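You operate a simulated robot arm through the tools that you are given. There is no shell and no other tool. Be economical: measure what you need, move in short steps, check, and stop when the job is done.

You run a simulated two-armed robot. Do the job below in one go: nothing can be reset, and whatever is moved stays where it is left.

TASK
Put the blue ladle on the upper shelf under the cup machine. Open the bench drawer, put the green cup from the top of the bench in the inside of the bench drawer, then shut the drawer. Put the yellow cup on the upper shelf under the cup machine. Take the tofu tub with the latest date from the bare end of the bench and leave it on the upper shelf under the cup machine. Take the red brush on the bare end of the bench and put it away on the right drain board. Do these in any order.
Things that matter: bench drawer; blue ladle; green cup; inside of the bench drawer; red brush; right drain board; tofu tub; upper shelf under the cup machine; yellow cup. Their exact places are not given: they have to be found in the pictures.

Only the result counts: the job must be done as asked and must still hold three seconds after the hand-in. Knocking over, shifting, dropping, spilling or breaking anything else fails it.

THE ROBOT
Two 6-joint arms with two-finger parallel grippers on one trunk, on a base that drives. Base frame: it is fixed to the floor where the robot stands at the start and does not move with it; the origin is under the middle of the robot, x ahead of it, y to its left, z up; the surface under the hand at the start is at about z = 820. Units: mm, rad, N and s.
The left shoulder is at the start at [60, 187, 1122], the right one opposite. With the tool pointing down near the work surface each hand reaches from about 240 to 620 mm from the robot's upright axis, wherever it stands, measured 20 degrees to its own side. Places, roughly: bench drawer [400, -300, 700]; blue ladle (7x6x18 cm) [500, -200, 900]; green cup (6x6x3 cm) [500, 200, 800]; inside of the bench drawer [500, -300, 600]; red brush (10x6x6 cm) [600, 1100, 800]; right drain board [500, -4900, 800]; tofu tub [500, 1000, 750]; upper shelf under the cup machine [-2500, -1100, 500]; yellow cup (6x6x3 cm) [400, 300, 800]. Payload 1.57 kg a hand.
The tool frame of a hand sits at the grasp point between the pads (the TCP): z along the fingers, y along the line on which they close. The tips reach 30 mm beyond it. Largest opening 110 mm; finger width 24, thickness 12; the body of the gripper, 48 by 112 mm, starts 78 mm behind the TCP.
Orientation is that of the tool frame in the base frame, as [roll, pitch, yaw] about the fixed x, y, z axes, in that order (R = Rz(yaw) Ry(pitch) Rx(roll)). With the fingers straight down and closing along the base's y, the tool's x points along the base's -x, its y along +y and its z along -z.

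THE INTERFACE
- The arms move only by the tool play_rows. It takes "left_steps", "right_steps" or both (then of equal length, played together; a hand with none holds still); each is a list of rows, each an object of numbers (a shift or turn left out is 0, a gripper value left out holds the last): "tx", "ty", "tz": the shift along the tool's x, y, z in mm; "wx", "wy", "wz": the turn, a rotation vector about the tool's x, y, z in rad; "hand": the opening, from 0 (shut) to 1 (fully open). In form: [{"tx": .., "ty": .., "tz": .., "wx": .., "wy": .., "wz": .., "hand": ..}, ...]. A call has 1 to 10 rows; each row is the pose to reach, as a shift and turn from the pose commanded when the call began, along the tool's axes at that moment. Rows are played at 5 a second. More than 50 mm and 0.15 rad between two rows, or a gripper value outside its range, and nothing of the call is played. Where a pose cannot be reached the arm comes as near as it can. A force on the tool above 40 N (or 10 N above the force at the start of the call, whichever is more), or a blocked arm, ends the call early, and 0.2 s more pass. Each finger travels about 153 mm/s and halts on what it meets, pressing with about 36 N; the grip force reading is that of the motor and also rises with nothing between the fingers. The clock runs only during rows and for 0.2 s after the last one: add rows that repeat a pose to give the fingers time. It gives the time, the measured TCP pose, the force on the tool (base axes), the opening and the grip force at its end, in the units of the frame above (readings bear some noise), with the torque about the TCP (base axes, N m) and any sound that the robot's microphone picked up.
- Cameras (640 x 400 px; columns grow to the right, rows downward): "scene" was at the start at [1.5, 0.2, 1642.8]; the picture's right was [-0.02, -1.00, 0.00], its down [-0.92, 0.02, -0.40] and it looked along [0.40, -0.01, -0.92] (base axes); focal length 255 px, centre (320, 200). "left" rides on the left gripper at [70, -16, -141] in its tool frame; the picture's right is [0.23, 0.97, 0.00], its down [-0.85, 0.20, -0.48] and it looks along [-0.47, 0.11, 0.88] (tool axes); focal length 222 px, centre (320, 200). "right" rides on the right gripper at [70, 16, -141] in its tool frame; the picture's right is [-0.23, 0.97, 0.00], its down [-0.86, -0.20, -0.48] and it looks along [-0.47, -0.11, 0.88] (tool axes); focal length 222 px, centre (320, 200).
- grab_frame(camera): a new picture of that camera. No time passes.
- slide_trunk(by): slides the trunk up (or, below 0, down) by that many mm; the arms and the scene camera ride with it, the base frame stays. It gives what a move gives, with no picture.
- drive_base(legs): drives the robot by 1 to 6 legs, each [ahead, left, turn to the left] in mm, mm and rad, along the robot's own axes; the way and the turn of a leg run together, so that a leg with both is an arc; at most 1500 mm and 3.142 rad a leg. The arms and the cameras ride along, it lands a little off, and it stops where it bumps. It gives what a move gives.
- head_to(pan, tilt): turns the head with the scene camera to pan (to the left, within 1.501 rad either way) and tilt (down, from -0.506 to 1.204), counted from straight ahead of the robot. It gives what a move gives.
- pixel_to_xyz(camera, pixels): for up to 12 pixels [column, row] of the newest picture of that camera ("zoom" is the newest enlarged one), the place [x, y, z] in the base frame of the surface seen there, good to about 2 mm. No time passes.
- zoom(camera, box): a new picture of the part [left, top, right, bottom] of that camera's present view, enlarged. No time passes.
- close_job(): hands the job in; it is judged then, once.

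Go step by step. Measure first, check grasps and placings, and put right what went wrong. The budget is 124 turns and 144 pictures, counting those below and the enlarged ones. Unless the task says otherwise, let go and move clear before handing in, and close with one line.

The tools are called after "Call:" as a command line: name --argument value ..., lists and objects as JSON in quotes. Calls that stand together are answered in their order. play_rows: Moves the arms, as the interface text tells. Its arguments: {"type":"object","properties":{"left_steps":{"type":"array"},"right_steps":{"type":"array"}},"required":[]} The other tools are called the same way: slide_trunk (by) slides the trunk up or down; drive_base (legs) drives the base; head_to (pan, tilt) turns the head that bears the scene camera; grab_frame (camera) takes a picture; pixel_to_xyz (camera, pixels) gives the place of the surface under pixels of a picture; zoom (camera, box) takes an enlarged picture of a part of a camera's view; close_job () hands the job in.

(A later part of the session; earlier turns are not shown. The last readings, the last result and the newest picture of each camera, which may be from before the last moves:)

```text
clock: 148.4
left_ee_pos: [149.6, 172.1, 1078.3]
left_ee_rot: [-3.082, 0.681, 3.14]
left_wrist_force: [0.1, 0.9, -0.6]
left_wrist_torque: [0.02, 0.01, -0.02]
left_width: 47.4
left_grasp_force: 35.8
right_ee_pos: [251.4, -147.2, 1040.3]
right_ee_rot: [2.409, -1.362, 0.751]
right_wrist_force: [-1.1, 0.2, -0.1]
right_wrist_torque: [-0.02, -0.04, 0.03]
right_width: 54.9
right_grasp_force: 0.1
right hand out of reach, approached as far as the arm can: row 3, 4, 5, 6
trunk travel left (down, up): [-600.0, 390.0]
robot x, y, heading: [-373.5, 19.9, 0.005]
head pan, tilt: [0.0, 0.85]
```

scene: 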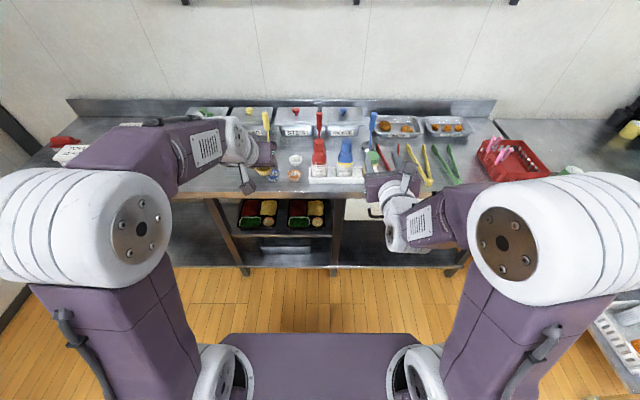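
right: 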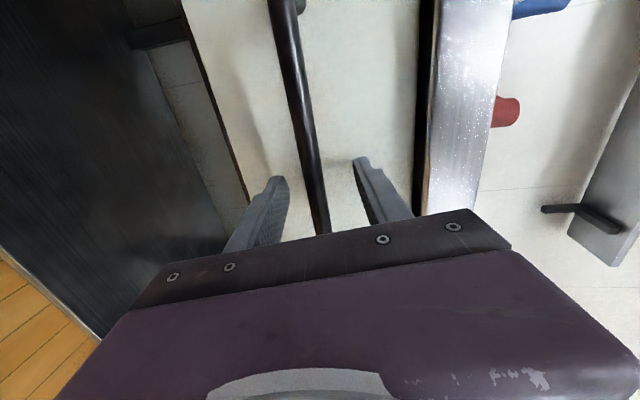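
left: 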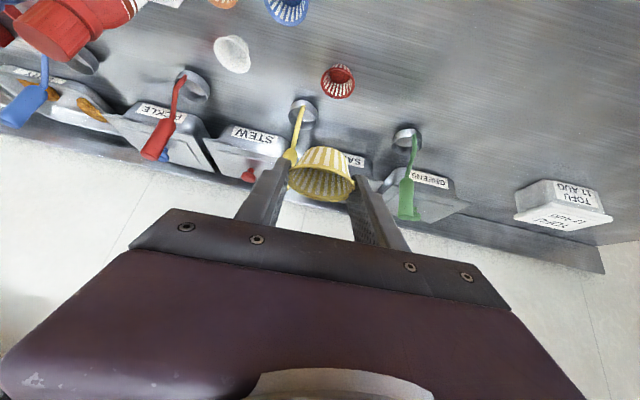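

Bottle top is 931 at (375,-155); gripping the handle at z≈980 clears it. Lower the trunk 58, align y, and move forward part-way.

Call:
slide_trunk --by -60

Call:
drive_base --legs '[[0, -35, 0], [180, 0, 0]]'

Call:
grab_frame --camera "right"

Call:
grab_frame --camera "scene"

```text
clock: 149.4
left_ee_pos: [151.0, 171.4, 1017.9]
left_ee_rot: [-3.079, 0.681, 3.14]
left_wrist_force: [-0.8, 0.1, 0.0]
left_wrist_torque: [0.04, -0.01, 0.04]
left_width: 47.7
left_grasp_force: 36.1
right_ee_pos: [251.2, -147.6, 980.3]
right_ee_rot: [2.41, -1.36, 0.75]
right_wrist_force: [-0.3, 0.2, -0.2]
right_wrist_torque: [0.03, -0.01, 0.0]
right_width: 55.0
right_grasp_force: 0.1
trunk travel left (down, up): [-540.0, 450.0]
robot x, y, heading: [-378.4, 19.3, 0.005]
head pan, tilt: [0.0, 0.85]
```

```text
clock: 151.4
left_ee_pos: [330.5, 138.4, 1017.9]
left_ee_rot: [-3.081, 0.68, -3.139]
left_wrist_force: [0.6, 0.7, 0.0]
left_wrist_torque: [0.02, 0.02, 0.01]
left_width: 47.6
left_grasp_force: 36.2
right_ee_pos: [433.0, -179.0, 980.0]
right_ee_rot: [2.413, -1.36, 0.75]
right_wrist_force: [1.2, 0.2, -1.3]
right_wrist_torque: [0.02, 0.0, 0.0]
right_width: 55.1
right_grasp_force: 0.1
trunk travel left (down, up): [-540.0, 450.0]
robot x, y, heading: [-197.8, -14.5, 0.008]
head pan, tilt: [0.0, 0.85]
```

```text
85 pictures are left
```

right: 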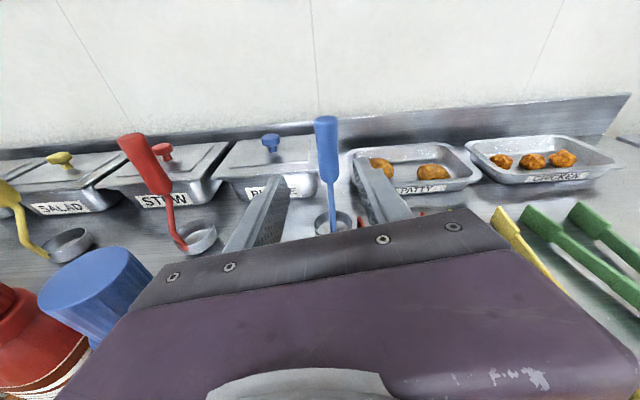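

```text
84 pictures are left
```

scene: 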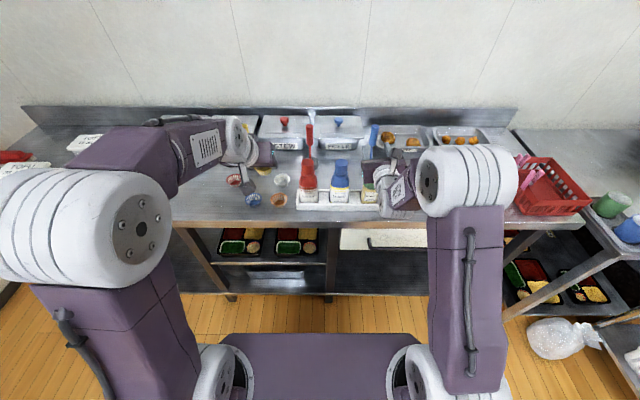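

The handle is between the finger lines (pixel 328,150). Forward 102 mm.

Call:
drive_base --legs '[[102, -2, 0]]'

Call:
grab_frame --camera "right"

```text
clock: 152.6
left_ee_pos: [429.9, 136.5, 1016.9]
left_ee_rot: [-3.081, 0.68, -3.141]
left_wrist_force: [0.2, -0.5, -0.9]
left_wrist_torque: [0.0, 0.02, 0.0]
left_width: 47.7
left_grasp_force: 36.1
right_ee_pos: [534.5, -181.0, 979.9]
right_ee_rot: [2.415, -1.362, 0.748]
right_wrist_force: [-0.1, -0.1, 0.1]
right_wrist_torque: [-0.01, -0.03, -0.02]
right_width: 55.1
right_grasp_force: 0.1
trunk travel left (down, up): [-540.0, 450.0]
robot x, y, heading: [-95.2, -13.9, 0.007]
head pan, tilt: [0.0, 0.85]
```

```text
83 pictures are left
```

right: 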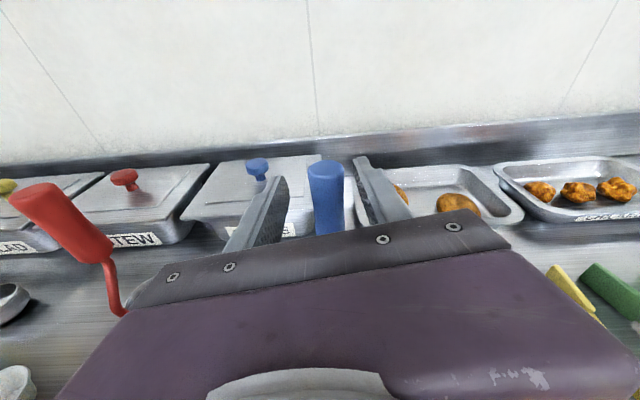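

Handle between pads; close and lift via the trunk.

Call:
play_rows --right_steps '[{"hand": 0.0}, {"hand": 0.0}, {"hand": 0.0}, {"hand": 0.0}]'

Call:
slide_trunk --by 180

Call:
grab_frame --camera "scene"

Call:
grab_frame --camera "right"

```text
clock: 153.6
left_ee_pos: [431.6, 136.5, 1016.5]
left_ee_rot: [-3.079, 0.68, -3.14]
left_wrist_force: [-0.2, -0.2, -0.1]
left_wrist_torque: [-0.01, -0.01, -0.02]
left_width: 47.7
left_grasp_force: 36.1
right_ee_pos: [532.8, -181.0, 980.5]
right_ee_rot: [2.413, -1.362, 0.75]
right_wrist_force: [0.1, -0.3, -0.8]
right_wrist_torque: [0.01, 0.01, -0.02]
right_width: 22.5
right_grasp_force: 35.2
trunk travel left (down, up): [-540.0, 450.0]
robot x, y, heading: [-97.5, -16.4, 0.006]
head pan, tilt: [0.0, 0.85]
```

```text
clock: 155.6
left_ee_pos: [429.7, 135.8, 1197.6]
left_ee_rot: [-3.08, 0.681, -3.139]
left_wrist_force: [-0.4, -0.2, 0.3]
left_wrist_torque: [-0.01, 0.02, 0.02]
left_width: 47.7
left_grasp_force: 35.8
right_ee_pos: [533.8, -182.2, 1159.5]
right_ee_rot: [2.414, -1.361, 0.751]
right_wrist_force: [-0.6, -0.2, -1.2]
right_wrist_torque: [0.04, -0.02, 0.01]
right_width: 22.6
right_grasp_force: 34.8
trunk travel left (down, up): [-720.0, 270.0]
robot x, y, heading: [-95.3, -18.9, 0.011]
head pan, tilt: [0.0, 0.85]
```

```text
82 pictures are left
```

scene: 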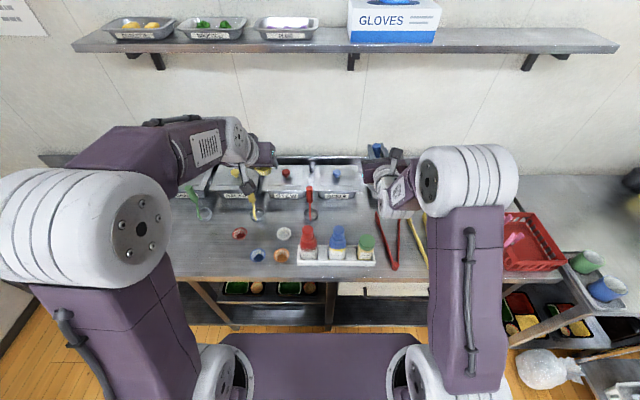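

```text
81 pictures are left
```

right: 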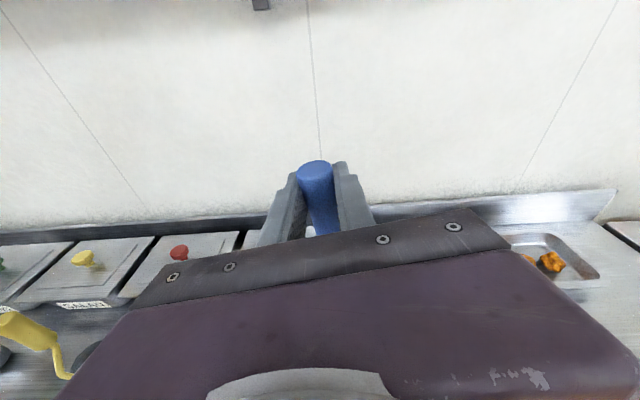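

The ladle is held (22.5 mm). Drive to the shelf: back out, strafe to y≈350, reverse to x≈-3380, then strafe to y≈-983.

Call:
drive_base --legs '[[-480, 0, -0.011], [0, 370, 0], [-1400, 0, 0], [-1405, 0, 0]]'

Call:
grab_frame --camera "right"

```text
clock: 173.4
left_ee_pos: [-2821.1, 510.0, 1196.8]
left_ee_rot: [-3.08, 0.68, -3.125]
left_wrist_force: [-0.1, 0.0, 0.1]
left_wrist_torque: [-0.01, -0.02, -0.01]
left_width: 47.9
left_grasp_force: 35.6
right_ee_pos: [-2715.1, 195.1, 1160.8]
right_ee_rot: [2.413, -1.362, 0.762]
right_wrist_force: [0.2, 0.8, -1.0]
right_wrist_torque: [0.11, 0.03, -0.01]
right_width: 22.6
right_grasp_force: 35.3
trunk travel left (down, up): [-720.0, 270.0]
robot x, y, heading: [-3345.3, 354.7, 0.018]
head pan, tilt: [0.0, 0.85]
```

```text
80 pictures are left
```

right: 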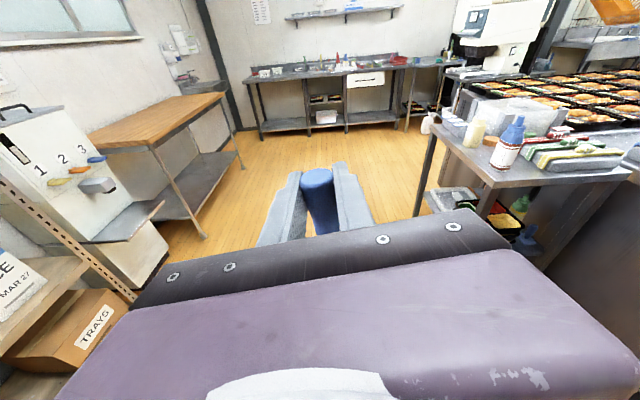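

Still holding both. Trim heading and strafe to y≈-983, then lower.

Call:
drive_base --legs '[[-35, 0, -0.018], [0, -1338, 0]]'

Call:
head_to --pan 0.0 --tilt 0.8

Call:
slide_trunk --by -250

Call:
grab_frame --camera "scene"

```text
clock: 180.6
left_ee_pos: [-2827.5, -813.6, 1198.0]
left_ee_rot: [-3.08, 0.68, -3.093]
left_wrist_force: [0.0, 0.0, -0.5]
left_wrist_torque: [0.0, 0.0, 0.01]
left_width: 47.6
left_grasp_force: 36.3
right_ee_pos: [-2711.0, -1126.8, 1159.8]
right_ee_rot: [2.414, -1.361, 0.796]
right_wrist_force: [-0.3, -0.2, -1.0]
right_wrist_torque: [0.03, -0.01, 0.02]
right_width: 22.6
right_grasp_force: 35.3
trunk travel left (down, up): [-720.0, 270.0]
robot x, y, heading: [-3344.7, -990.4, 0.052]
head pan, tilt: [0.0, 0.85]
```

```text
clock: 181.2
left_ee_pos: [-2826.9, -813.9, 1198.1]
left_ee_rot: [-3.08, 0.681, -3.091]
left_wrist_force: [0.9, -0.6, 0.7]
left_wrist_torque: [-0.01, 0.02, 0.0]
left_width: 47.5
left_grasp_force: 36.0
right_ee_pos: [-2708.9, -1125.3, 1160.4]
right_ee_rot: [2.413, -1.362, 0.797]
right_wrist_force: [0.2, -0.1, -1.0]
right_wrist_torque: [0.05, 0.01, 0.02]
right_width: 22.5
right_grasp_force: 35.7
trunk travel left (down, up): [-720.0, 270.0]
robot x, y, heading: [-3343.7, -992.8, 0.054]
head pan, tilt: [0.0, 0.799]
```

```text
clock: 183.8
left_ee_pos: [-2826.3, -812.9, 948.5]
left_ee_rot: [-3.081, 0.681, -3.093]
left_wrist_force: [0.3, -0.4, -0.7]
left_wrist_torque: [-0.01, -0.05, 0.0]
left_width: 47.8
left_grasp_force: 36.0
right_ee_pos: [-2710.0, -1126.8, 909.7]
right_ee_rot: [2.411, -1.363, 0.799]
right_wrist_force: [0.6, 0.7, -0.8]
right_wrist_torque: [0.03, -0.01, -0.02]
right_width: 22.8
right_grasp_force: 35.4
trunk travel left (down, up): [-470.0, 520.0]
robot x, y, heading: [-3347.4, -993.5, 0.054]
head pan, tilt: [0.0, 0.799]
```

```text
79 pictures are left
```

scene: 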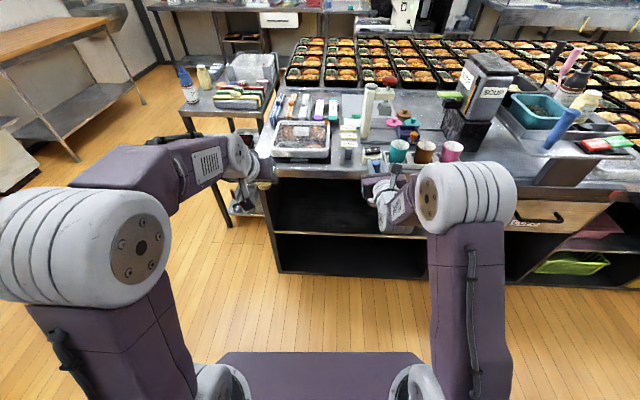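

Heading is off by 0.054 and the ladle is close to the counter edge; back 60 mm and square up, then lower another 274 mm.

Call:
drive_base --legs '[[-60, 0, 0], [0, 0, -0.054]]'

Call:
slide_trunk --by -250

Call:
grab_frame --camera "right"

Call:
grab_frame --camera "scene"

```text
clock: 185.2
left_ee_pos: [-2879.3, -845.4, 948.6]
left_ee_rot: [-3.081, 0.68, 3.136]
left_wrist_force: [0.2, 0.0, 0.2]
left_wrist_torque: [0.0, 0.0, 0.02]
left_width: 47.3
left_grasp_force: 35.5
right_ee_pos: [-2778.1, -1164.6, 910.3]
right_ee_rot: [2.414, -1.362, 0.74]
right_wrist_force: [-0.8, -1.2, -0.6]
right_wrist_torque: [0.02, 0.02, 0.02]
right_width: 22.5
right_grasp_force: 35.1
trunk travel left (down, up): [-470.0, 520.0]
robot x, y, heading: [-3409.5, -995.9, -0.006]
head pan, tilt: [0.0, 0.799]
```

```text
clock: 187.8
left_ee_pos: [-2878.9, -844.9, 698.1]
left_ee_rot: [-3.08, 0.682, 3.138]
left_wrist_force: [0.0, -0.7, -0.2]
left_wrist_torque: [0.03, 0.0, 0.0]
left_width: 47.2
left_grasp_force: 35.7
right_ee_pos: [-2779.1, -1163.7, 661.1]
right_ee_rot: [2.413, -1.36, 0.743]
right_wrist_force: [0.6, -0.8, -1.2]
right_wrist_torque: [0.0, -0.02, 0.02]
right_width: 22.5
right_grasp_force: 35.2
trunk travel left (down, up): [-220.0, 770.0]
robot x, y, heading: [-3406.0, -994.5, -0.008]
head pan, tilt: [0.0, 0.799]
```

```text
78 pictures are left
```

right: 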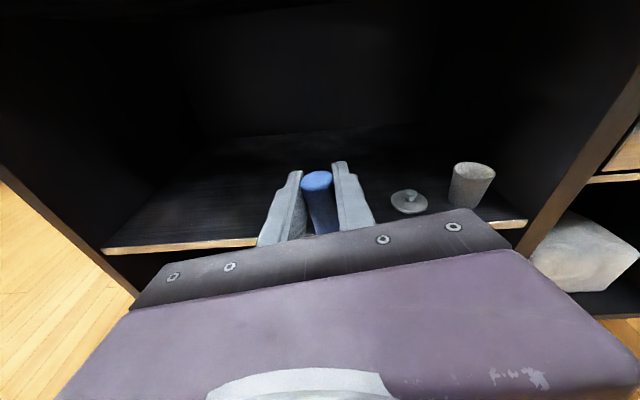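

```text
77 pictures are left
```

scene: 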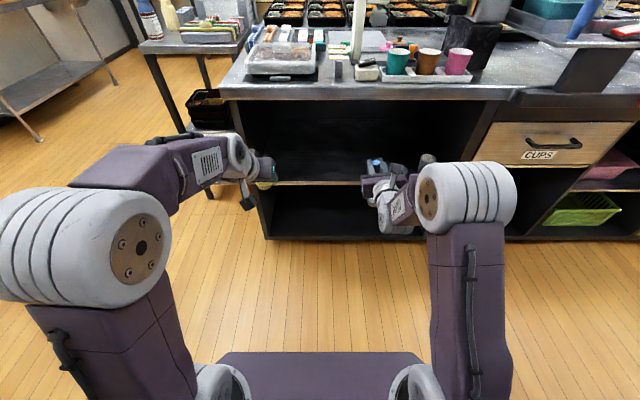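

Shelf and glassware visible in the right view. Check shelf heights, then drive in 204 mm.

Call:
pixel_to_xyz --camera "right" --pixels '[[200, 200], [250, 160], [200, 238], [410, 200], [395, 205], [320, 100], [470, 185], [300, 20]]'

Call:
drive_base --legs '[[150, 10, 0.007]]'

Call:
grab_frame --camera "scene"

Call:
grab_frame --camera "left"

```text
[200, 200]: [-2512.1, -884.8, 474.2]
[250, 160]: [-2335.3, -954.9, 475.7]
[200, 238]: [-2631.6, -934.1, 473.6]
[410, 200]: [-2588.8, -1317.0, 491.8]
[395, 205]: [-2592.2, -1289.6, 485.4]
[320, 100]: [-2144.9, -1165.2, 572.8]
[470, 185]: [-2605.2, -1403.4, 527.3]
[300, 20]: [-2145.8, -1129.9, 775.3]
```

```text
clock: 189.1
left_ee_pos: [-2727.6, -829.4, 697.9]
left_ee_rot: [-3.081, 0.679, -3.138]
left_wrist_force: [0.1, 0.6, -0.4]
left_wrist_torque: [0.0, 0.01, 0.0]
left_width: 47.2
left_grasp_force: 36.4
right_ee_pos: [-2625.1, -1147.1, 659.9]
right_ee_rot: [2.417, -1.361, 0.747]
right_wrist_force: [-0.1, 0.1, -1.5]
right_wrist_torque: [0.0, 0.01, 0.02]
right_width: 22.3
right_grasp_force: 35.5
trunk travel left (down, up): [-220.0, 770.0]
robot x, y, heading: [-3256.0, -983.9, 0.006]
head pan, tilt: [0.0, 0.799]
```

```text
76 pictures are left
```

scene: 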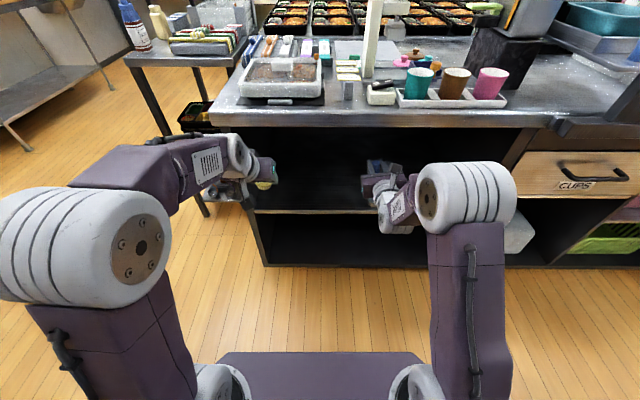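

```text
75 pictures are left
```

left: 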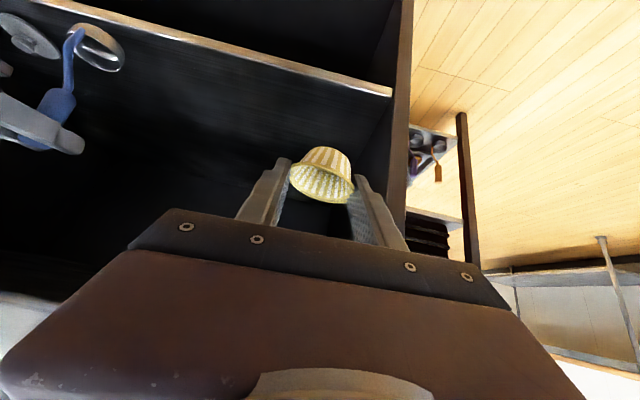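

All clear; forward 55 mm and lower 20 mm toward the shelf.

Call:
drive_base --legs '[[55, 0, -0.006]]'

Call:
slide_trunk --by -20

Call:
grab_frame --camera "left"

Call:
grab_frame --camera "right"

```text
clock: 190.1
left_ee_pos: [-2671.1, -832.3, 697.9]
left_ee_rot: [-3.082, 0.68, 3.139]
left_wrist_force: [-0.2, 0.6, 0.3]
left_wrist_torque: [0.05, -0.01, -0.01]
left_width: 47.3
left_grasp_force: 36.2
right_ee_pos: [-2568.9, -1151.3, 660.4]
right_ee_rot: [2.416, -1.359, 0.745]
right_wrist_force: [-0.2, 0.7, -1.5]
right_wrist_torque: [0.01, -0.01, 0.0]
right_width: 22.5
right_grasp_force: 35.5
trunk travel left (down, up): [-220.0, 770.0]
robot x, y, heading: [-3196.9, -983.1, -0.002]
head pan, tilt: [0.0, 0.799]
```

```text
clock: 190.8
left_ee_pos: [-2673.0, -832.4, 677.8]
left_ee_rot: [-3.078, 0.685, 3.14]
left_wrist_force: [0.0, 0.5, -0.2]
left_wrist_torque: [0.02, -0.05, 0.01]
left_width: 47.4
left_grasp_force: 36.0
right_ee_pos: [-2571.1, -1149.7, 643.9]
right_ee_rot: [2.381, -1.367, 0.779]
right_wrist_force: [3.0, -1.1, 13.4]
right_wrist_torque: [-0.3, -0.52, 0.02]
right_width: 22.6
right_grasp_force: 35.0
trunk travel left (down, up): [-200.0, 790.0]
robot x, y, heading: [-3201.3, -984.7, 0.001]
head pan, tilt: [0.0, 0.799]
```

```text
74 pictures are left
```

left: 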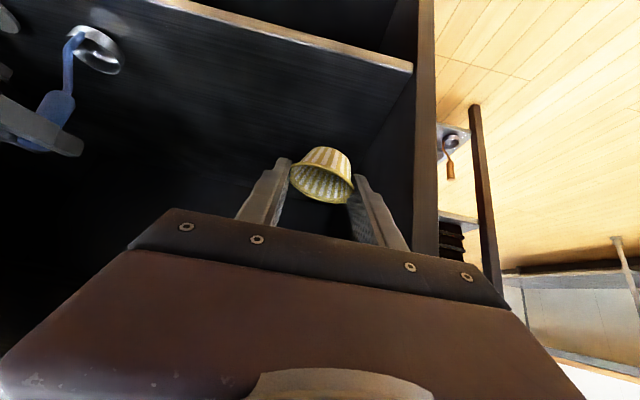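

```text
73 pictures are left
```

right: 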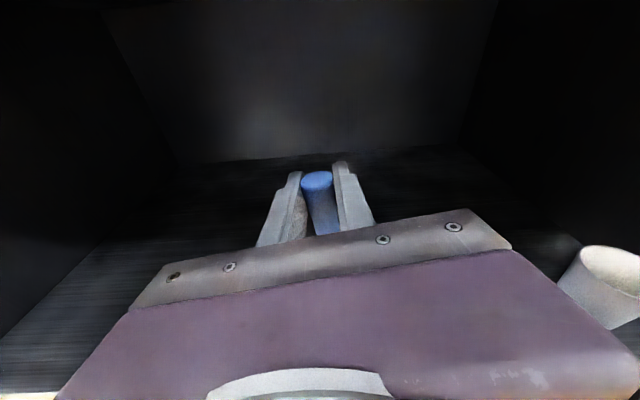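

Contact felt (13 N): the ladle touches the shelf. Check its bowl in the left view.

Call:
zoom --camera "left" --box '[0, 0, 180, 170]'

Call:
pixel_to_xyz --camera "zoom" --pixels '[[270, 60], [400, 170], [390, 80], [350, 65], [300, 170], [330, 85], [200, 290]]'

```text
2.35 times, centred on (90, 85) of left
```

zoom: 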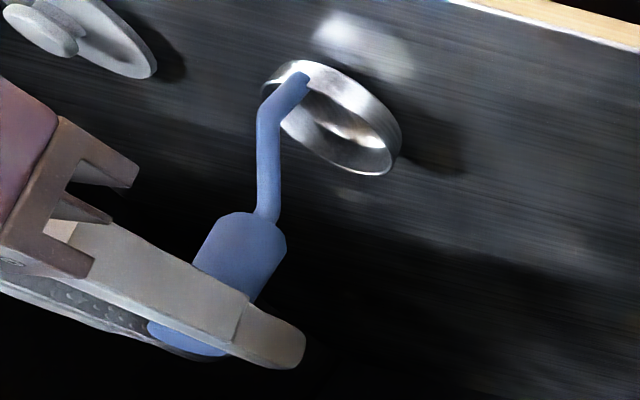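

```text
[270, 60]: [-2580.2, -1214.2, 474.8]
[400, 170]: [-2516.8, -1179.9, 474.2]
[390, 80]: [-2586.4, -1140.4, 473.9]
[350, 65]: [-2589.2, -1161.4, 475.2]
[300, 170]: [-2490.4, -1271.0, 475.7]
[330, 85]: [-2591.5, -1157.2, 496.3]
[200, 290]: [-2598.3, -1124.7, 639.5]
```

The bowl sits on the shelf. Release and back out.

Call:
play_rows --right_steps '[{"hand": 0.3}, {"hand": 0.5}, {"hand": 0.5}, {"hand": 0.5}]'

Call:
grab_frame --camera "right"

Call:
grab_frame --camera "left"

```text
clock: 191.8
left_ee_pos: [-2672.5, -831.6, 677.4]
left_ee_rot: [-3.081, 0.681, 3.14]
left_wrist_force: [0.4, -0.7, 0.1]
left_wrist_torque: [0.01, -0.01, -0.01]
left_width: 47.2
left_grasp_force: 35.9
right_ee_pos: [-2570.8, -1150.2, 640.3]
right_ee_rot: [2.414, -1.36, 0.745]
right_wrist_force: [0.5, 0.4, 0.1]
right_wrist_torque: [-0.01, -0.02, 0.04]
right_width: 55.4
right_grasp_force: 0.1
trunk travel left (down, up): [-200.0, 790.0]
robot x, y, heading: [-3202.7, -985.1, 0.004]
head pan, tilt: [0.0, 0.799]
```

```text
71 pictures are left
```

right: 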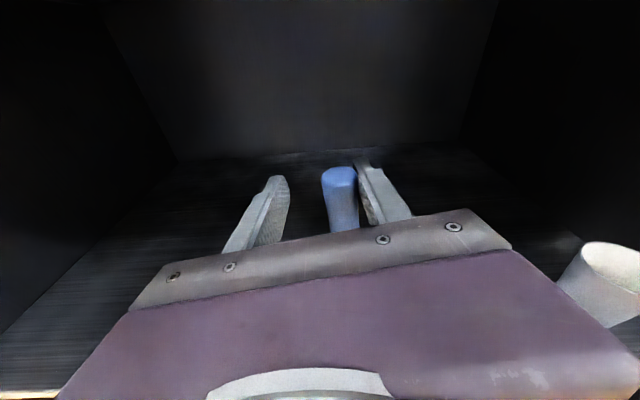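

```text
70 pictures are left
```

left: 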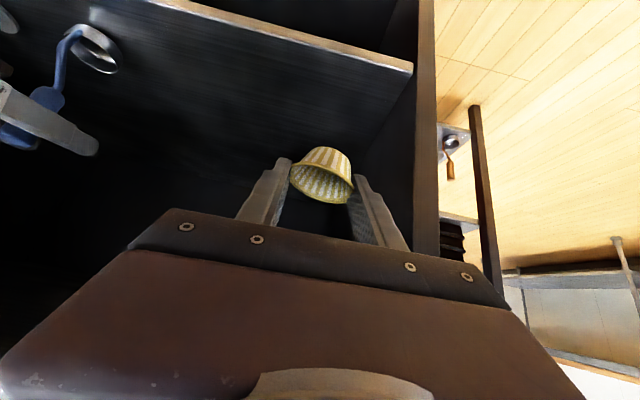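

The handle settled close to the right finger; shift the hand 10 mm right, then back out slowly.

Call:
play_rows --right_steps '[{"ty": 5, "hand": 0.6}, {"ty": 10, "hand": 0.7}, {"ty": 10, "hand": 0.7}]'

Call:
grab_frame --camera "right"

Call:
drive_base --legs '[[-200, 0, 0]]'

Call:
grab_frame --camera "right"

```text
clock: 192.6
left_ee_pos: [-2672.1, -832.3, 678.2]
left_ee_rot: [-3.08, 0.681, 3.139]
left_wrist_force: [0.3, -0.4, 0.3]
left_wrist_torque: [0.02, 0.0, 0.0]
left_width: 46.8
left_grasp_force: 35.9
right_ee_pos: [-2570.4, -1161.8, 640.2]
right_ee_rot: [2.414, -1.359, 0.745]
right_wrist_force: [0.2, 0.1, 0.6]
right_wrist_torque: [0.0, 0.05, 0.0]
right_width: 76.9
right_grasp_force: 0.0
trunk travel left (down, up): [-200.0, 790.0]
robot x, y, heading: [-3197.0, -980.6, -0.003]
head pan, tilt: [0.0, 0.799]
```

```text
69 pictures are left
```

right: 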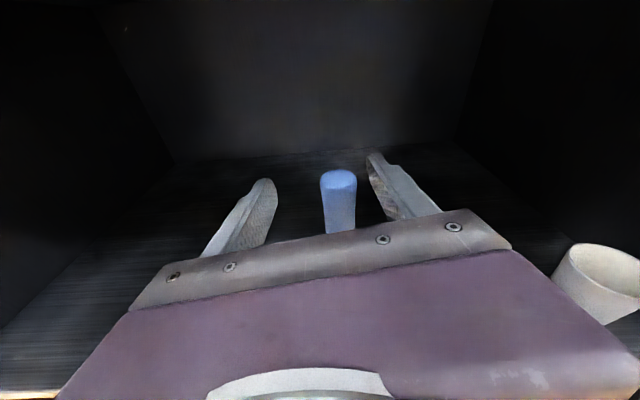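

```text
clock: 194.2
left_ee_pos: [-2874.8, -831.8, 678.3]
left_ee_rot: [-3.081, 0.681, 3.14]
left_wrist_force: [0.2, -0.2, 0.8]
left_wrist_torque: [0.02, -0.02, 0.0]
left_width: 47.0
left_grasp_force: 35.9
right_ee_pos: [-2772.7, -1161.2, 640.9]
right_ee_rot: [2.412, -1.361, 0.747]
right_wrist_force: [-0.4, -0.8, -0.4]
right_wrist_torque: [0.0, 0.01, -0.03]
right_width: 77.1
right_grasp_force: 0.1
trunk travel left (down, up): [-200.0, 790.0]
robot x, y, heading: [-3404.9, -980.9, -0.006]
head pan, tilt: [0.0, 0.799]
```

```text
68 pictures are left
```

right: 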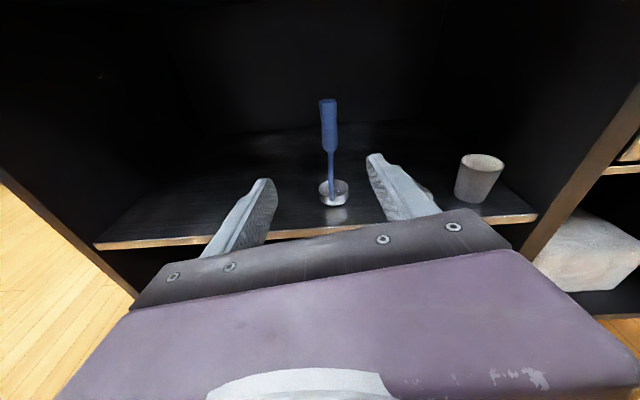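

The ladle stands upright on the shelf. Now bring the left hand lower and forward for the cup, trunk up 60, right fingers closed.

Call:
slide_trunk --by 60

Call:
play_rows --left_steps '[{"tx": 15, "ty": 2, "tz": 37}, {"tx": 30, "ty": 4, "tz": 74}, {"tx": 45, "ty": 7, "tz": 111}, {"tx": 60, "ty": 9, "tz": 148}, {"tx": 75, "ty": 11, "tz": 185}, {"tx": 87, "ty": 13, "tz": 215}, {"tx": 87, "ty": 13, "tz": 215}]' --right_steps '[{"hand": 0.2}, {"hand": 0.2}, {"hand": 0.2}, {"hand": 0.2}, {"hand": 0.2}, {"hand": 0.2}, {"hand": 0.2}]'

Call:
drive_base --legs '[[0, -100, 0.006]]'

Call:
grab_frame --camera "left"

```text
clock: 195.2
left_ee_pos: [-2873.5, -831.6, 736.2]
left_ee_rot: [-3.08, 0.681, 3.141]
left_wrist_force: [0.0, -0.3, 0.2]
left_wrist_torque: [-0.02, -0.02, 0.0]
left_width: 46.7
left_grasp_force: 36.0
right_ee_pos: [-2772.1, -1161.2, 700.9]
right_ee_rot: [2.413, -1.363, 0.745]
right_wrist_force: [-0.8, -0.6, 1.1]
right_wrist_torque: [0.0, 0.02, 0.0]
right_width: 76.9
right_grasp_force: 0.0
trunk travel left (down, up): [-260.0, 730.0]
robot x, y, heading: [-3402.2, -984.4, -0.004]
head pan, tilt: [0.0, 0.799]
```

```text
clock: 196.8
left_ee_pos: [-2804.3, -832.0, 513.8]
left_ee_rot: [-3.072, 0.676, 3.138]
left_wrist_force: [0.9, 0.7, 0.7]
left_wrist_torque: [0.01, -0.02, 0.0]
left_width: 46.8
left_grasp_force: 35.6
left hand out of reach, approached as far as the arm can: row 4, 5
right_ee_pos: [-2773.1, -1162.8, 701.2]
right_ee_rot: [2.412, -1.362, 0.745]
right_wrist_force: [-0.4, -0.1, 0.3]
right_wrist_torque: [-0.01, -0.02, -0.02]
right_width: 21.9
right_grasp_force: 0.1
trunk travel left (down, up): [-260.0, 730.0]
robot x, y, heading: [-3404.4, -985.1, -0.003]
head pan, tilt: [0.0, 0.799]
```

```text
clock: 197.9
left_ee_pos: [-2804.6, -931.4, 515.5]
left_ee_rot: [-3.073, 0.675, -3.139]
left_wrist_force: [0.4, 0.2, 0.4]
left_wrist_torque: [0.04, -0.01, 0.0]
left_width: 46.9
left_grasp_force: 36.6
right_ee_pos: [-2772.1, -1261.1, 700.4]
right_ee_rot: [2.417, -1.363, 0.748]
right_wrist_force: [-0.1, 0.0, 0.8]
right_wrist_torque: [0.0, -0.01, 0.05]
right_width: 21.9
right_grasp_force: 0.0
trunk travel left (down, up): [-260.0, 730.0]
robot x, y, heading: [-3396.8, -1086.8, 0.007]
head pan, tilt: [0.0, 0.799]
```

```text
67 pictures are left
```

left: 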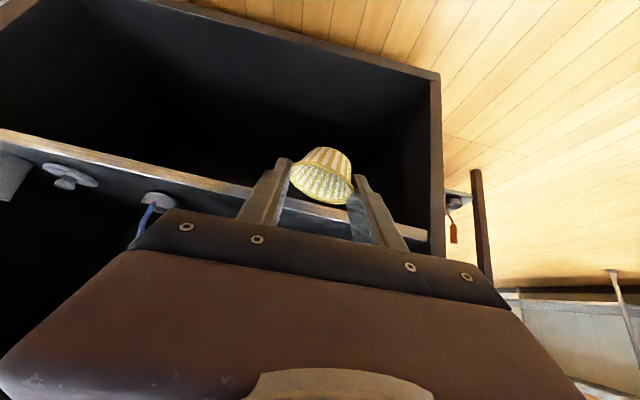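

Raise 12 mm for clearance, drive in 205 mm.

Call:
slide_trunk --by 12

Call:
drive_base --legs '[[210, 0, -0.007]]'

Call:
grab_frame --camera "left"

Call:
grab_frame --camera "right"

```text
clock: 198.5
left_ee_pos: [-2805.2, -932.7, 526.9]
left_ee_rot: [-3.071, 0.676, -3.138]
left_wrist_force: [-1.2, 0.3, 0.4]
left_wrist_torque: [0.02, 0.01, 0.03]
left_width: 46.8
left_grasp_force: 36.4
right_ee_pos: [-2771.5, -1261.2, 713.6]
right_ee_rot: [2.416, -1.363, 0.751]
right_wrist_force: [-0.1, 0.3, 1.1]
right_wrist_torque: [0.01, 0.0, 0.0]
right_width: 22.0
right_grasp_force: 0.0
trunk travel left (down, up): [-272.0, 718.0]
robot x, y, heading: [-3403.4, -1082.8, 0.01]
head pan, tilt: [0.0, 0.799]
```

```text
clock: 200.2
left_ee_pos: [-2595.0, -933.5, 527.3]
left_ee_rot: [-3.071, 0.676, 3.141]
left_wrist_force: [0.3, 0.3, -0.6]
left_wrist_torque: [0.0, -0.01, -0.02]
left_width: 46.5
left_grasp_force: 35.4
right_ee_pos: [-2562.8, -1262.7, 712.6]
right_ee_rot: [2.415, -1.358, 0.746]
right_wrist_force: [0.7, -1.0, 0.2]
right_wrist_torque: [0.03, -0.01, -0.01]
right_width: 22.0
right_grasp_force: 0.0
trunk travel left (down, up): [-272.0, 718.0]
robot x, y, heading: [-3191.8, -1087.5, 0.007]
head pan, tilt: [0.0, 0.799]
```

```text
66 pictures are left
```

left: 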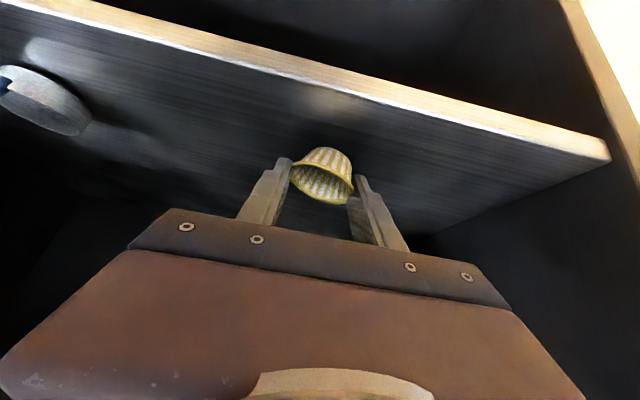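

```text
65 pictures are left
```

right: 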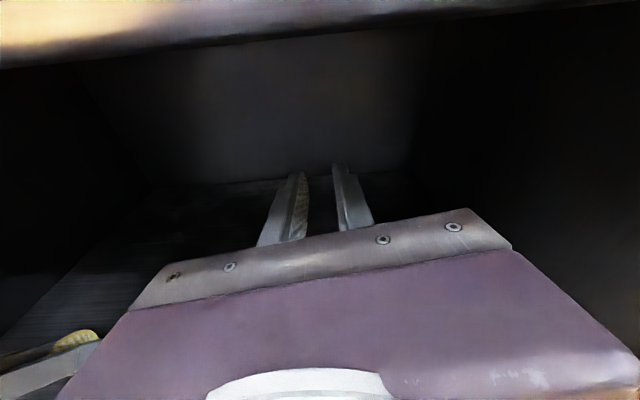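

Over the shelf; lower 15 mm, release, and look.

Call:
play_rows --left_steps '[{"tx": 5, "tz": 6}, {"tx": 9.5, "tz": 11.7}, {"tx": 9.5, "tz": 11.7}, {"tx": 9.5, "tz": 11.7, "hand": 0.55}, {"tx": 9.5, "tz": 11.7, "hand": 0.65}, {"tx": 9.5, "tz": 11.7, "hand": 0.65}]'

Call:
grab_frame --camera "left"

```text
clock: 201.6
left_ee_pos: [-2595.0, -933.9, 512.0]
left_ee_rot: [-3.064, 0.673, -3.141]
left_wrist_force: [-0.5, 0.0, 0.7]
left_wrist_torque: [0.0, -0.04, 0.0]
left_width: 71.4
left_grasp_force: 0.1
right_ee_pos: [-2561.2, -1262.6, 714.3]
right_ee_rot: [2.413, -1.362, 0.747]
right_wrist_force: [-0.1, -0.3, -0.7]
right_wrist_torque: [-0.01, 0.01, -0.02]
right_width: 21.9
right_grasp_force: 0.0
trunk travel left (down, up): [-272.0, 718.0]
robot x, y, heading: [-3195.1, -1084.3, 0.002]
head pan, tilt: [0.0, 0.799]
```

```text
64 pictures are left
```

left: 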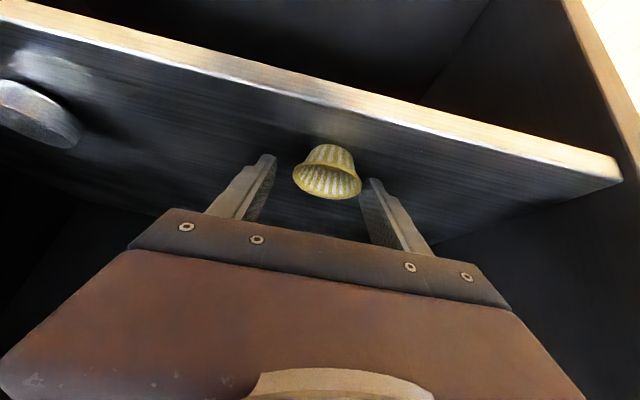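

The cup stands between the fingers. Centre by 4 mm and back out.

Call:
play_rows --left_steps '[{"ty": 4}, {"ty": 4}]'

Call:
drive_base --legs '[[-210, 0, 0]]'

Call:
grab_frame --camera "scene"

Call:
grab_frame --camera "left"

```text
clock: 202.2
left_ee_pos: [-2594.7, -930.6, 512.3]
left_ee_rot: [-3.067, 0.676, 3.141]
left_wrist_force: [-0.4, -0.5, -0.8]
left_wrist_torque: [-0.01, 0.0, -0.02]
left_width: 71.5
left_grasp_force: 0.0
right_ee_pos: [-2563.3, -1263.3, 713.3]
right_ee_rot: [2.415, -1.362, 0.747]
right_wrist_force: [0.5, -0.3, 0.3]
right_wrist_torque: [0.0, 0.03, -0.01]
right_width: 21.9
right_grasp_force: 0.0
trunk travel left (down, up): [-272.0, 718.0]
robot x, y, heading: [-3191.6, -1088.5, 0.007]
head pan, tilt: [0.0, 0.799]
```

```text
clock: 203.8
left_ee_pos: [-2807.6, -933.6, 512.1]
left_ee_rot: [-3.068, 0.675, 3.138]
left_wrist_force: [0.3, -0.8, -0.6]
left_wrist_torque: [0.01, -0.01, -0.06]
left_width: 71.5
left_grasp_force: 0.0
right_ee_pos: [-2776.5, -1264.1, 713.6]
right_ee_rot: [2.413, -1.362, 0.745]
right_wrist_force: [-0.5, 0.6, 0.4]
right_wrist_torque: [0.01, 0.0, 0.0]
right_width: 22.2
right_grasp_force: 0.0
trunk travel left (down, up): [-272.0, 718.0]
robot x, y, heading: [-3400.5, -1085.5, -0.001]
head pan, tilt: [0.0, 0.799]
```

```text
63 pictures are left
```

scene: 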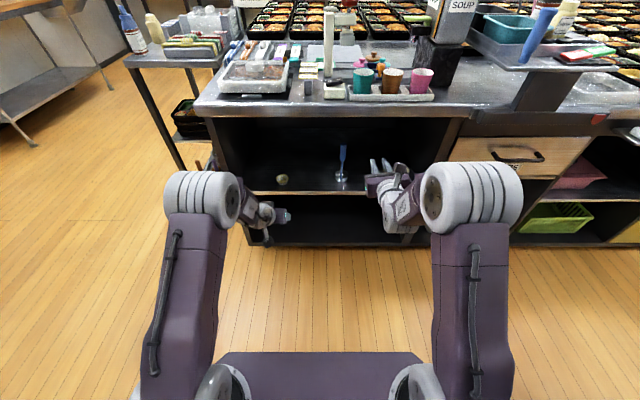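

```text
62 pictures are left
```

left: 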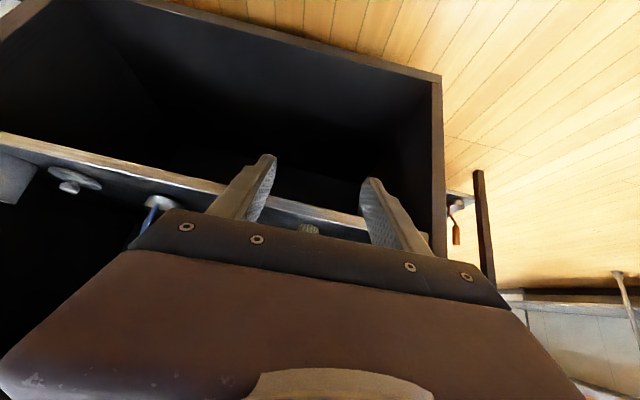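

Ladle and yellow cup are both on the shelf. Raise the trunk, drive back to the bare (left) end of the bench, and turn the right hand down on the way.

Call:
slide_trunk --by 400

Call:
play_rows --right_steps '[{"wy": -0.15}, {"wy": -0.3}, {"wy": -0.45}, {"wy": -0.6}, {"wy": -0.75}, {"wy": -0.9}, {"wy": -1.05}, {"wy": -1.2}, {"wy": -1.35}, {"wy": -1.43}]'

Call:
drive_base --legs '[[0, 1460, 0], [1400, 0, 0], [1350, 0, 0], [0, 450, 0]]'

Call:
head_to --pan 0.1 --tilt 0.75

Call:
grab_frame --camera "scene"

```text
clock: 207.7
left_ee_pos: [-2807.3, -934.1, 911.6]
left_ee_rot: [-3.068, 0.674, 3.138]
left_wrist_force: [0.0, -0.3, -0.1]
left_wrist_torque: [0.02, 0.02, 0.0]
left_width: 71.4
left_grasp_force: 0.1
right_ee_pos: [-2775.8, -1265.3, 1113.1]
right_ee_rot: [2.415, -1.363, 0.743]
right_wrist_force: [-0.1, -1.3, -0.2]
right_wrist_torque: [0.02, 0.0, -0.03]
right_width: 21.8
right_grasp_force: 0.0
trunk travel left (down, up): [-672.0, 318.0]
robot x, y, heading: [-3407.0, -1086.0, -0.005]
head pan, tilt: [0.0, 0.799]
```

```text
clock: 209.8
left_ee_pos: [-2806.9, -933.9, 910.9]
left_ee_rot: [-3.07, 0.676, 3.138]
left_wrist_force: [0.9, -0.2, 1.1]
left_wrist_torque: [-0.01, 0.03, 0.0]
left_width: 71.5
left_grasp_force: 0.2
right_ee_pos: [-2878.9, -1277.4, 1013.3]
right_ee_rot: [2.921, -0.118, 0.048]
right_wrist_force: [-0.8, -0.7, 0.1]
right_wrist_torque: [0.01, 0.01, 0.02]
right_width: 22.0
right_grasp_force: 0.1
right hand out of reach, approached as far as the arm can: row 4, 5, 6, 7, 8, 9, 10
trunk travel left (down, up): [-672.0, 318.0]
robot x, y, heading: [-3404.3, -1089.8, -0.003]
head pan, tilt: [0.0, 0.799]
```

```text
clock: 232.4
left_ee_pos: [-91.5, 1044.6, 910.7]
left_ee_rot: [-3.067, 0.676, -3.128]
left_wrist_force: [-0.4, -0.4, 0.4]
left_wrist_torque: [-0.03, 0.02, 0.01]
left_width: 71.5
left_grasp_force: 0.1
right_ee_pos: [-156.4, 697.7, 1013.1]
right_ee_rot: [2.919, -0.119, 0.063]
right_wrist_force: [-0.2, 0.3, 0.4]
right_wrist_torque: [-0.02, -0.02, -0.01]
right_width: 21.9
right_grasp_force: 0.1
trunk travel left (down, up): [-672.0, 318.0]
robot x, y, heading: [-687.6, 880.9, 0.015]
head pan, tilt: [0.0, 0.799]
```

```text
clock: 233.1
left_ee_pos: [-92.5, 1044.2, 910.8]
left_ee_rot: [-3.064, 0.676, -3.127]
left_wrist_force: [-0.1, 0.5, 0.2]
left_wrist_torque: [0.02, 0.01, 0.03]
left_width: 71.4
left_grasp_force: 0.1
right_ee_pos: [-157.9, 697.3, 1014.3]
right_ee_rot: [2.918, -0.118, 0.06]
right_wrist_force: [-0.2, -0.1, -0.1]
right_wrist_torque: [-0.03, 0.01, 0.0]
right_width: 21.9
right_grasp_force: 0.1
trunk travel left (down, up): [-672.0, 318.0]
robot x, y, heading: [-685.8, 880.8, 0.016]
head pan, tilt: [0.099, 0.75]
```

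```text
61 pictures are left
```

scene: 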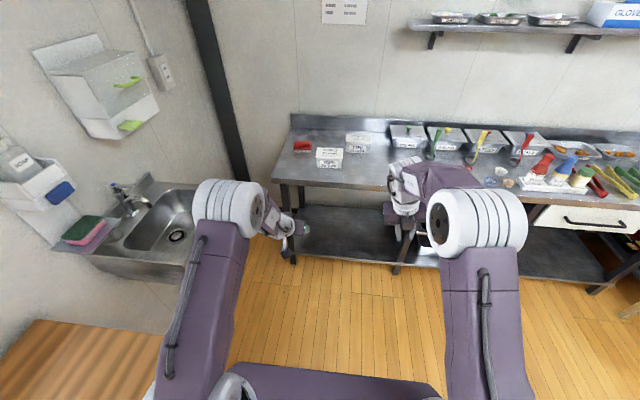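

Two tubs are at (329,157) and (358,141), the brush at (303,146). Zoom to read the dates and measure.

Call:
zoom --camera "scene" --box '[280, 115, 390, 185]'

Call:
pixel_to_xyz --camera "zoom" --pixels '[[130, 175], [75, 180], [180, 180], [225, 225], [365, 225], [235, 200], [360, 200], [280, 300], [400, 130], [500, 130], [400, 195], [140, 210]]'

```text
5.71 times, centred on (335, 150) of scene
```

zoom: 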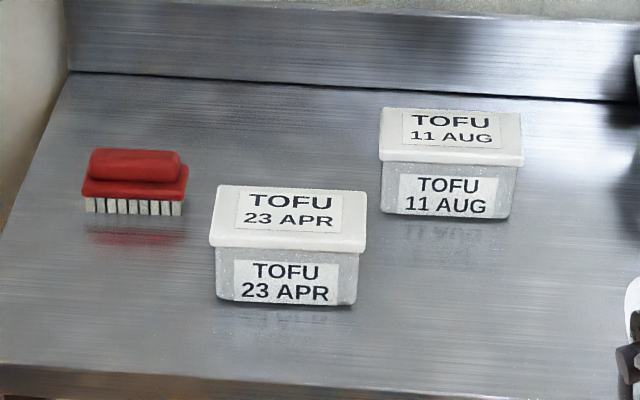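

```text
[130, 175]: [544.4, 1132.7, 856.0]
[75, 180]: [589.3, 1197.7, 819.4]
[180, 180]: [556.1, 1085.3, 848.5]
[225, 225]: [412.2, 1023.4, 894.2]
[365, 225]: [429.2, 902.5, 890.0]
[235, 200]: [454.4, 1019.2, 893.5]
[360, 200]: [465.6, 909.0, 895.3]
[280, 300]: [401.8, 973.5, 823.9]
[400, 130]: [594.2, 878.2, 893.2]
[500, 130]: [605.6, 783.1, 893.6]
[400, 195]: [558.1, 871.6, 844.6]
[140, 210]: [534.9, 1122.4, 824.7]
```

The latest date is 11 AUG (far tub, lid spanning about y 770–880, x 555–640); brush at about (545,1130). I'll use the right hand, tilted sideways toward +y, for the tub (gripping across its short side), and the left hand, pointing down, for the brush. Re-orienting both.

Call:
play_rows --right_steps '[{"wx": 0.0656, "wy": 0.0485, "wz": -0.12}, {"wx": 0.131, "wy": 0.097, "wz": -0.24}, {"wx": 0.197, "wy": 0.145, "wz": -0.36}, {"wx": 0.262, "wy": 0.194, "wz": -0.479}, {"wx": 0.328, "wy": 0.242, "wz": -0.599}, {"wx": 0.394, "wy": 0.291, "wz": -0.719}, {"wx": 0.459, "wy": 0.339, "wz": -0.839}, {"wx": 0.525, "wy": 0.388, "wz": -0.959}, {"wx": 0.59, "wy": 0.436, "wz": -1.079}, {"wx": 0.656, "wy": 0.485, "wz": -1.198}]' --left_steps '[{"wy": 0.1}, {"wy": 0.2}, {"wy": 0.3}, {"wy": 0.4}, {"wy": 0.5}, {"wy": 0.6}, {"wy": 0.676}, {"wy": 0.676}, {"wy": 0.676}, {"wy": 0.676}]'

Call:
play_rows --right_steps '[{"wx": 0.0547, "wy": 0.04, "wz": -0.1}, {"wx": 0.109, "wy": 0.081, "wz": -0.2}, {"wx": 0.164, "wy": 0.121, "wz": -0.3}, {"wx": 0.164, "wy": 0.121, "wz": -0.3}, {"wx": 0.164, "wy": 0.121, "wz": -0.3}, {"wx": 0.164, "wy": 0.121, "wz": -0.3, "hand": 1}, {"wx": 0.164, "wy": 0.121, "wz": -0.3, "hand": 1}, {"wx": 0.164, "wy": 0.121, "wz": -0.3, "hand": 1}, {"wx": 0.164, "wy": 0.121, "wz": -0.3, "hand": 1}, {"wx": 0.164, "wy": 0.121, "wz": -0.3, "hand": 1}]' --left_steps '[{"wz": -0.15}, {"wz": -0.3}, {"wz": -0.45}, {"wz": -0.6}, {"wz": -0.75}, {"wz": -0.9}, {"wz": -1.05}, {"wz": -1.2}, {"wz": -1.35}, {"wz": -1.5}]'

Call:
grab_frame --camera "scene"

```text
clock: 235.3
left_ee_pos: [-90.7, 1043.1, 911.1]
left_ee_rot: [-3.083, -0.002, 3.108]
left_wrist_force: [0.1, -0.5, 0.1]
left_wrist_torque: [0.04, 0.0, -0.05]
left_width: 71.2
left_grasp_force: 0.1
left hand out of reach, approached as far as the arm can: row 1, 2, 3, 4
right_ee_pos: [-158.0, 693.8, 1010.5]
right_ee_rot: [-3.093, -0.552, 1.348]
right_wrist_force: [0.6, -0.3, -0.5]
right_wrist_torque: [-0.01, 0.01, 0.0]
right_width: 22.0
right_grasp_force: 0.1
right hand out of reach, approached as far as the arm can: row 1, 2, 3, 4, 5, 6, 7
trunk travel left (down, up): [-672.0, 318.0]
robot x, y, heading: [-687.5, 879.5, 0.02]
head pan, tilt: [0.099, 0.75]
```

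```text
clock: 237.5
left_ee_pos: [-92.3, 1044.8, 911.2]
left_ee_rot: [-3.139, -0.059, -1.672]
left_wrist_force: [0.9, 0.2, 0.4]
left_wrist_torque: [0.02, -0.05, 0.02]
left_width: 71.5
left_grasp_force: 0.1
right_ee_pos: [-156.4, 696.7, 1013.9]
right_ee_rot: [3.14, -0.682, 1.713]
right_wrist_force: [0.0, -0.4, 1.0]
right_wrist_torque: [-0.04, 0.03, -0.01]
right_width: 110.2
right_grasp_force: 0.1
trunk travel left (down, up): [-672.0, 318.0]
robot x, y, heading: [-686.6, 879.9, 0.019]
head pan, tilt: [0.099, 0.75]
```

```text
59 pictures are left
```

scene: 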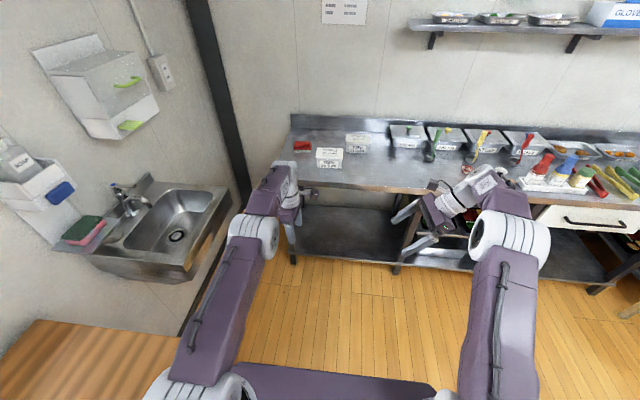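

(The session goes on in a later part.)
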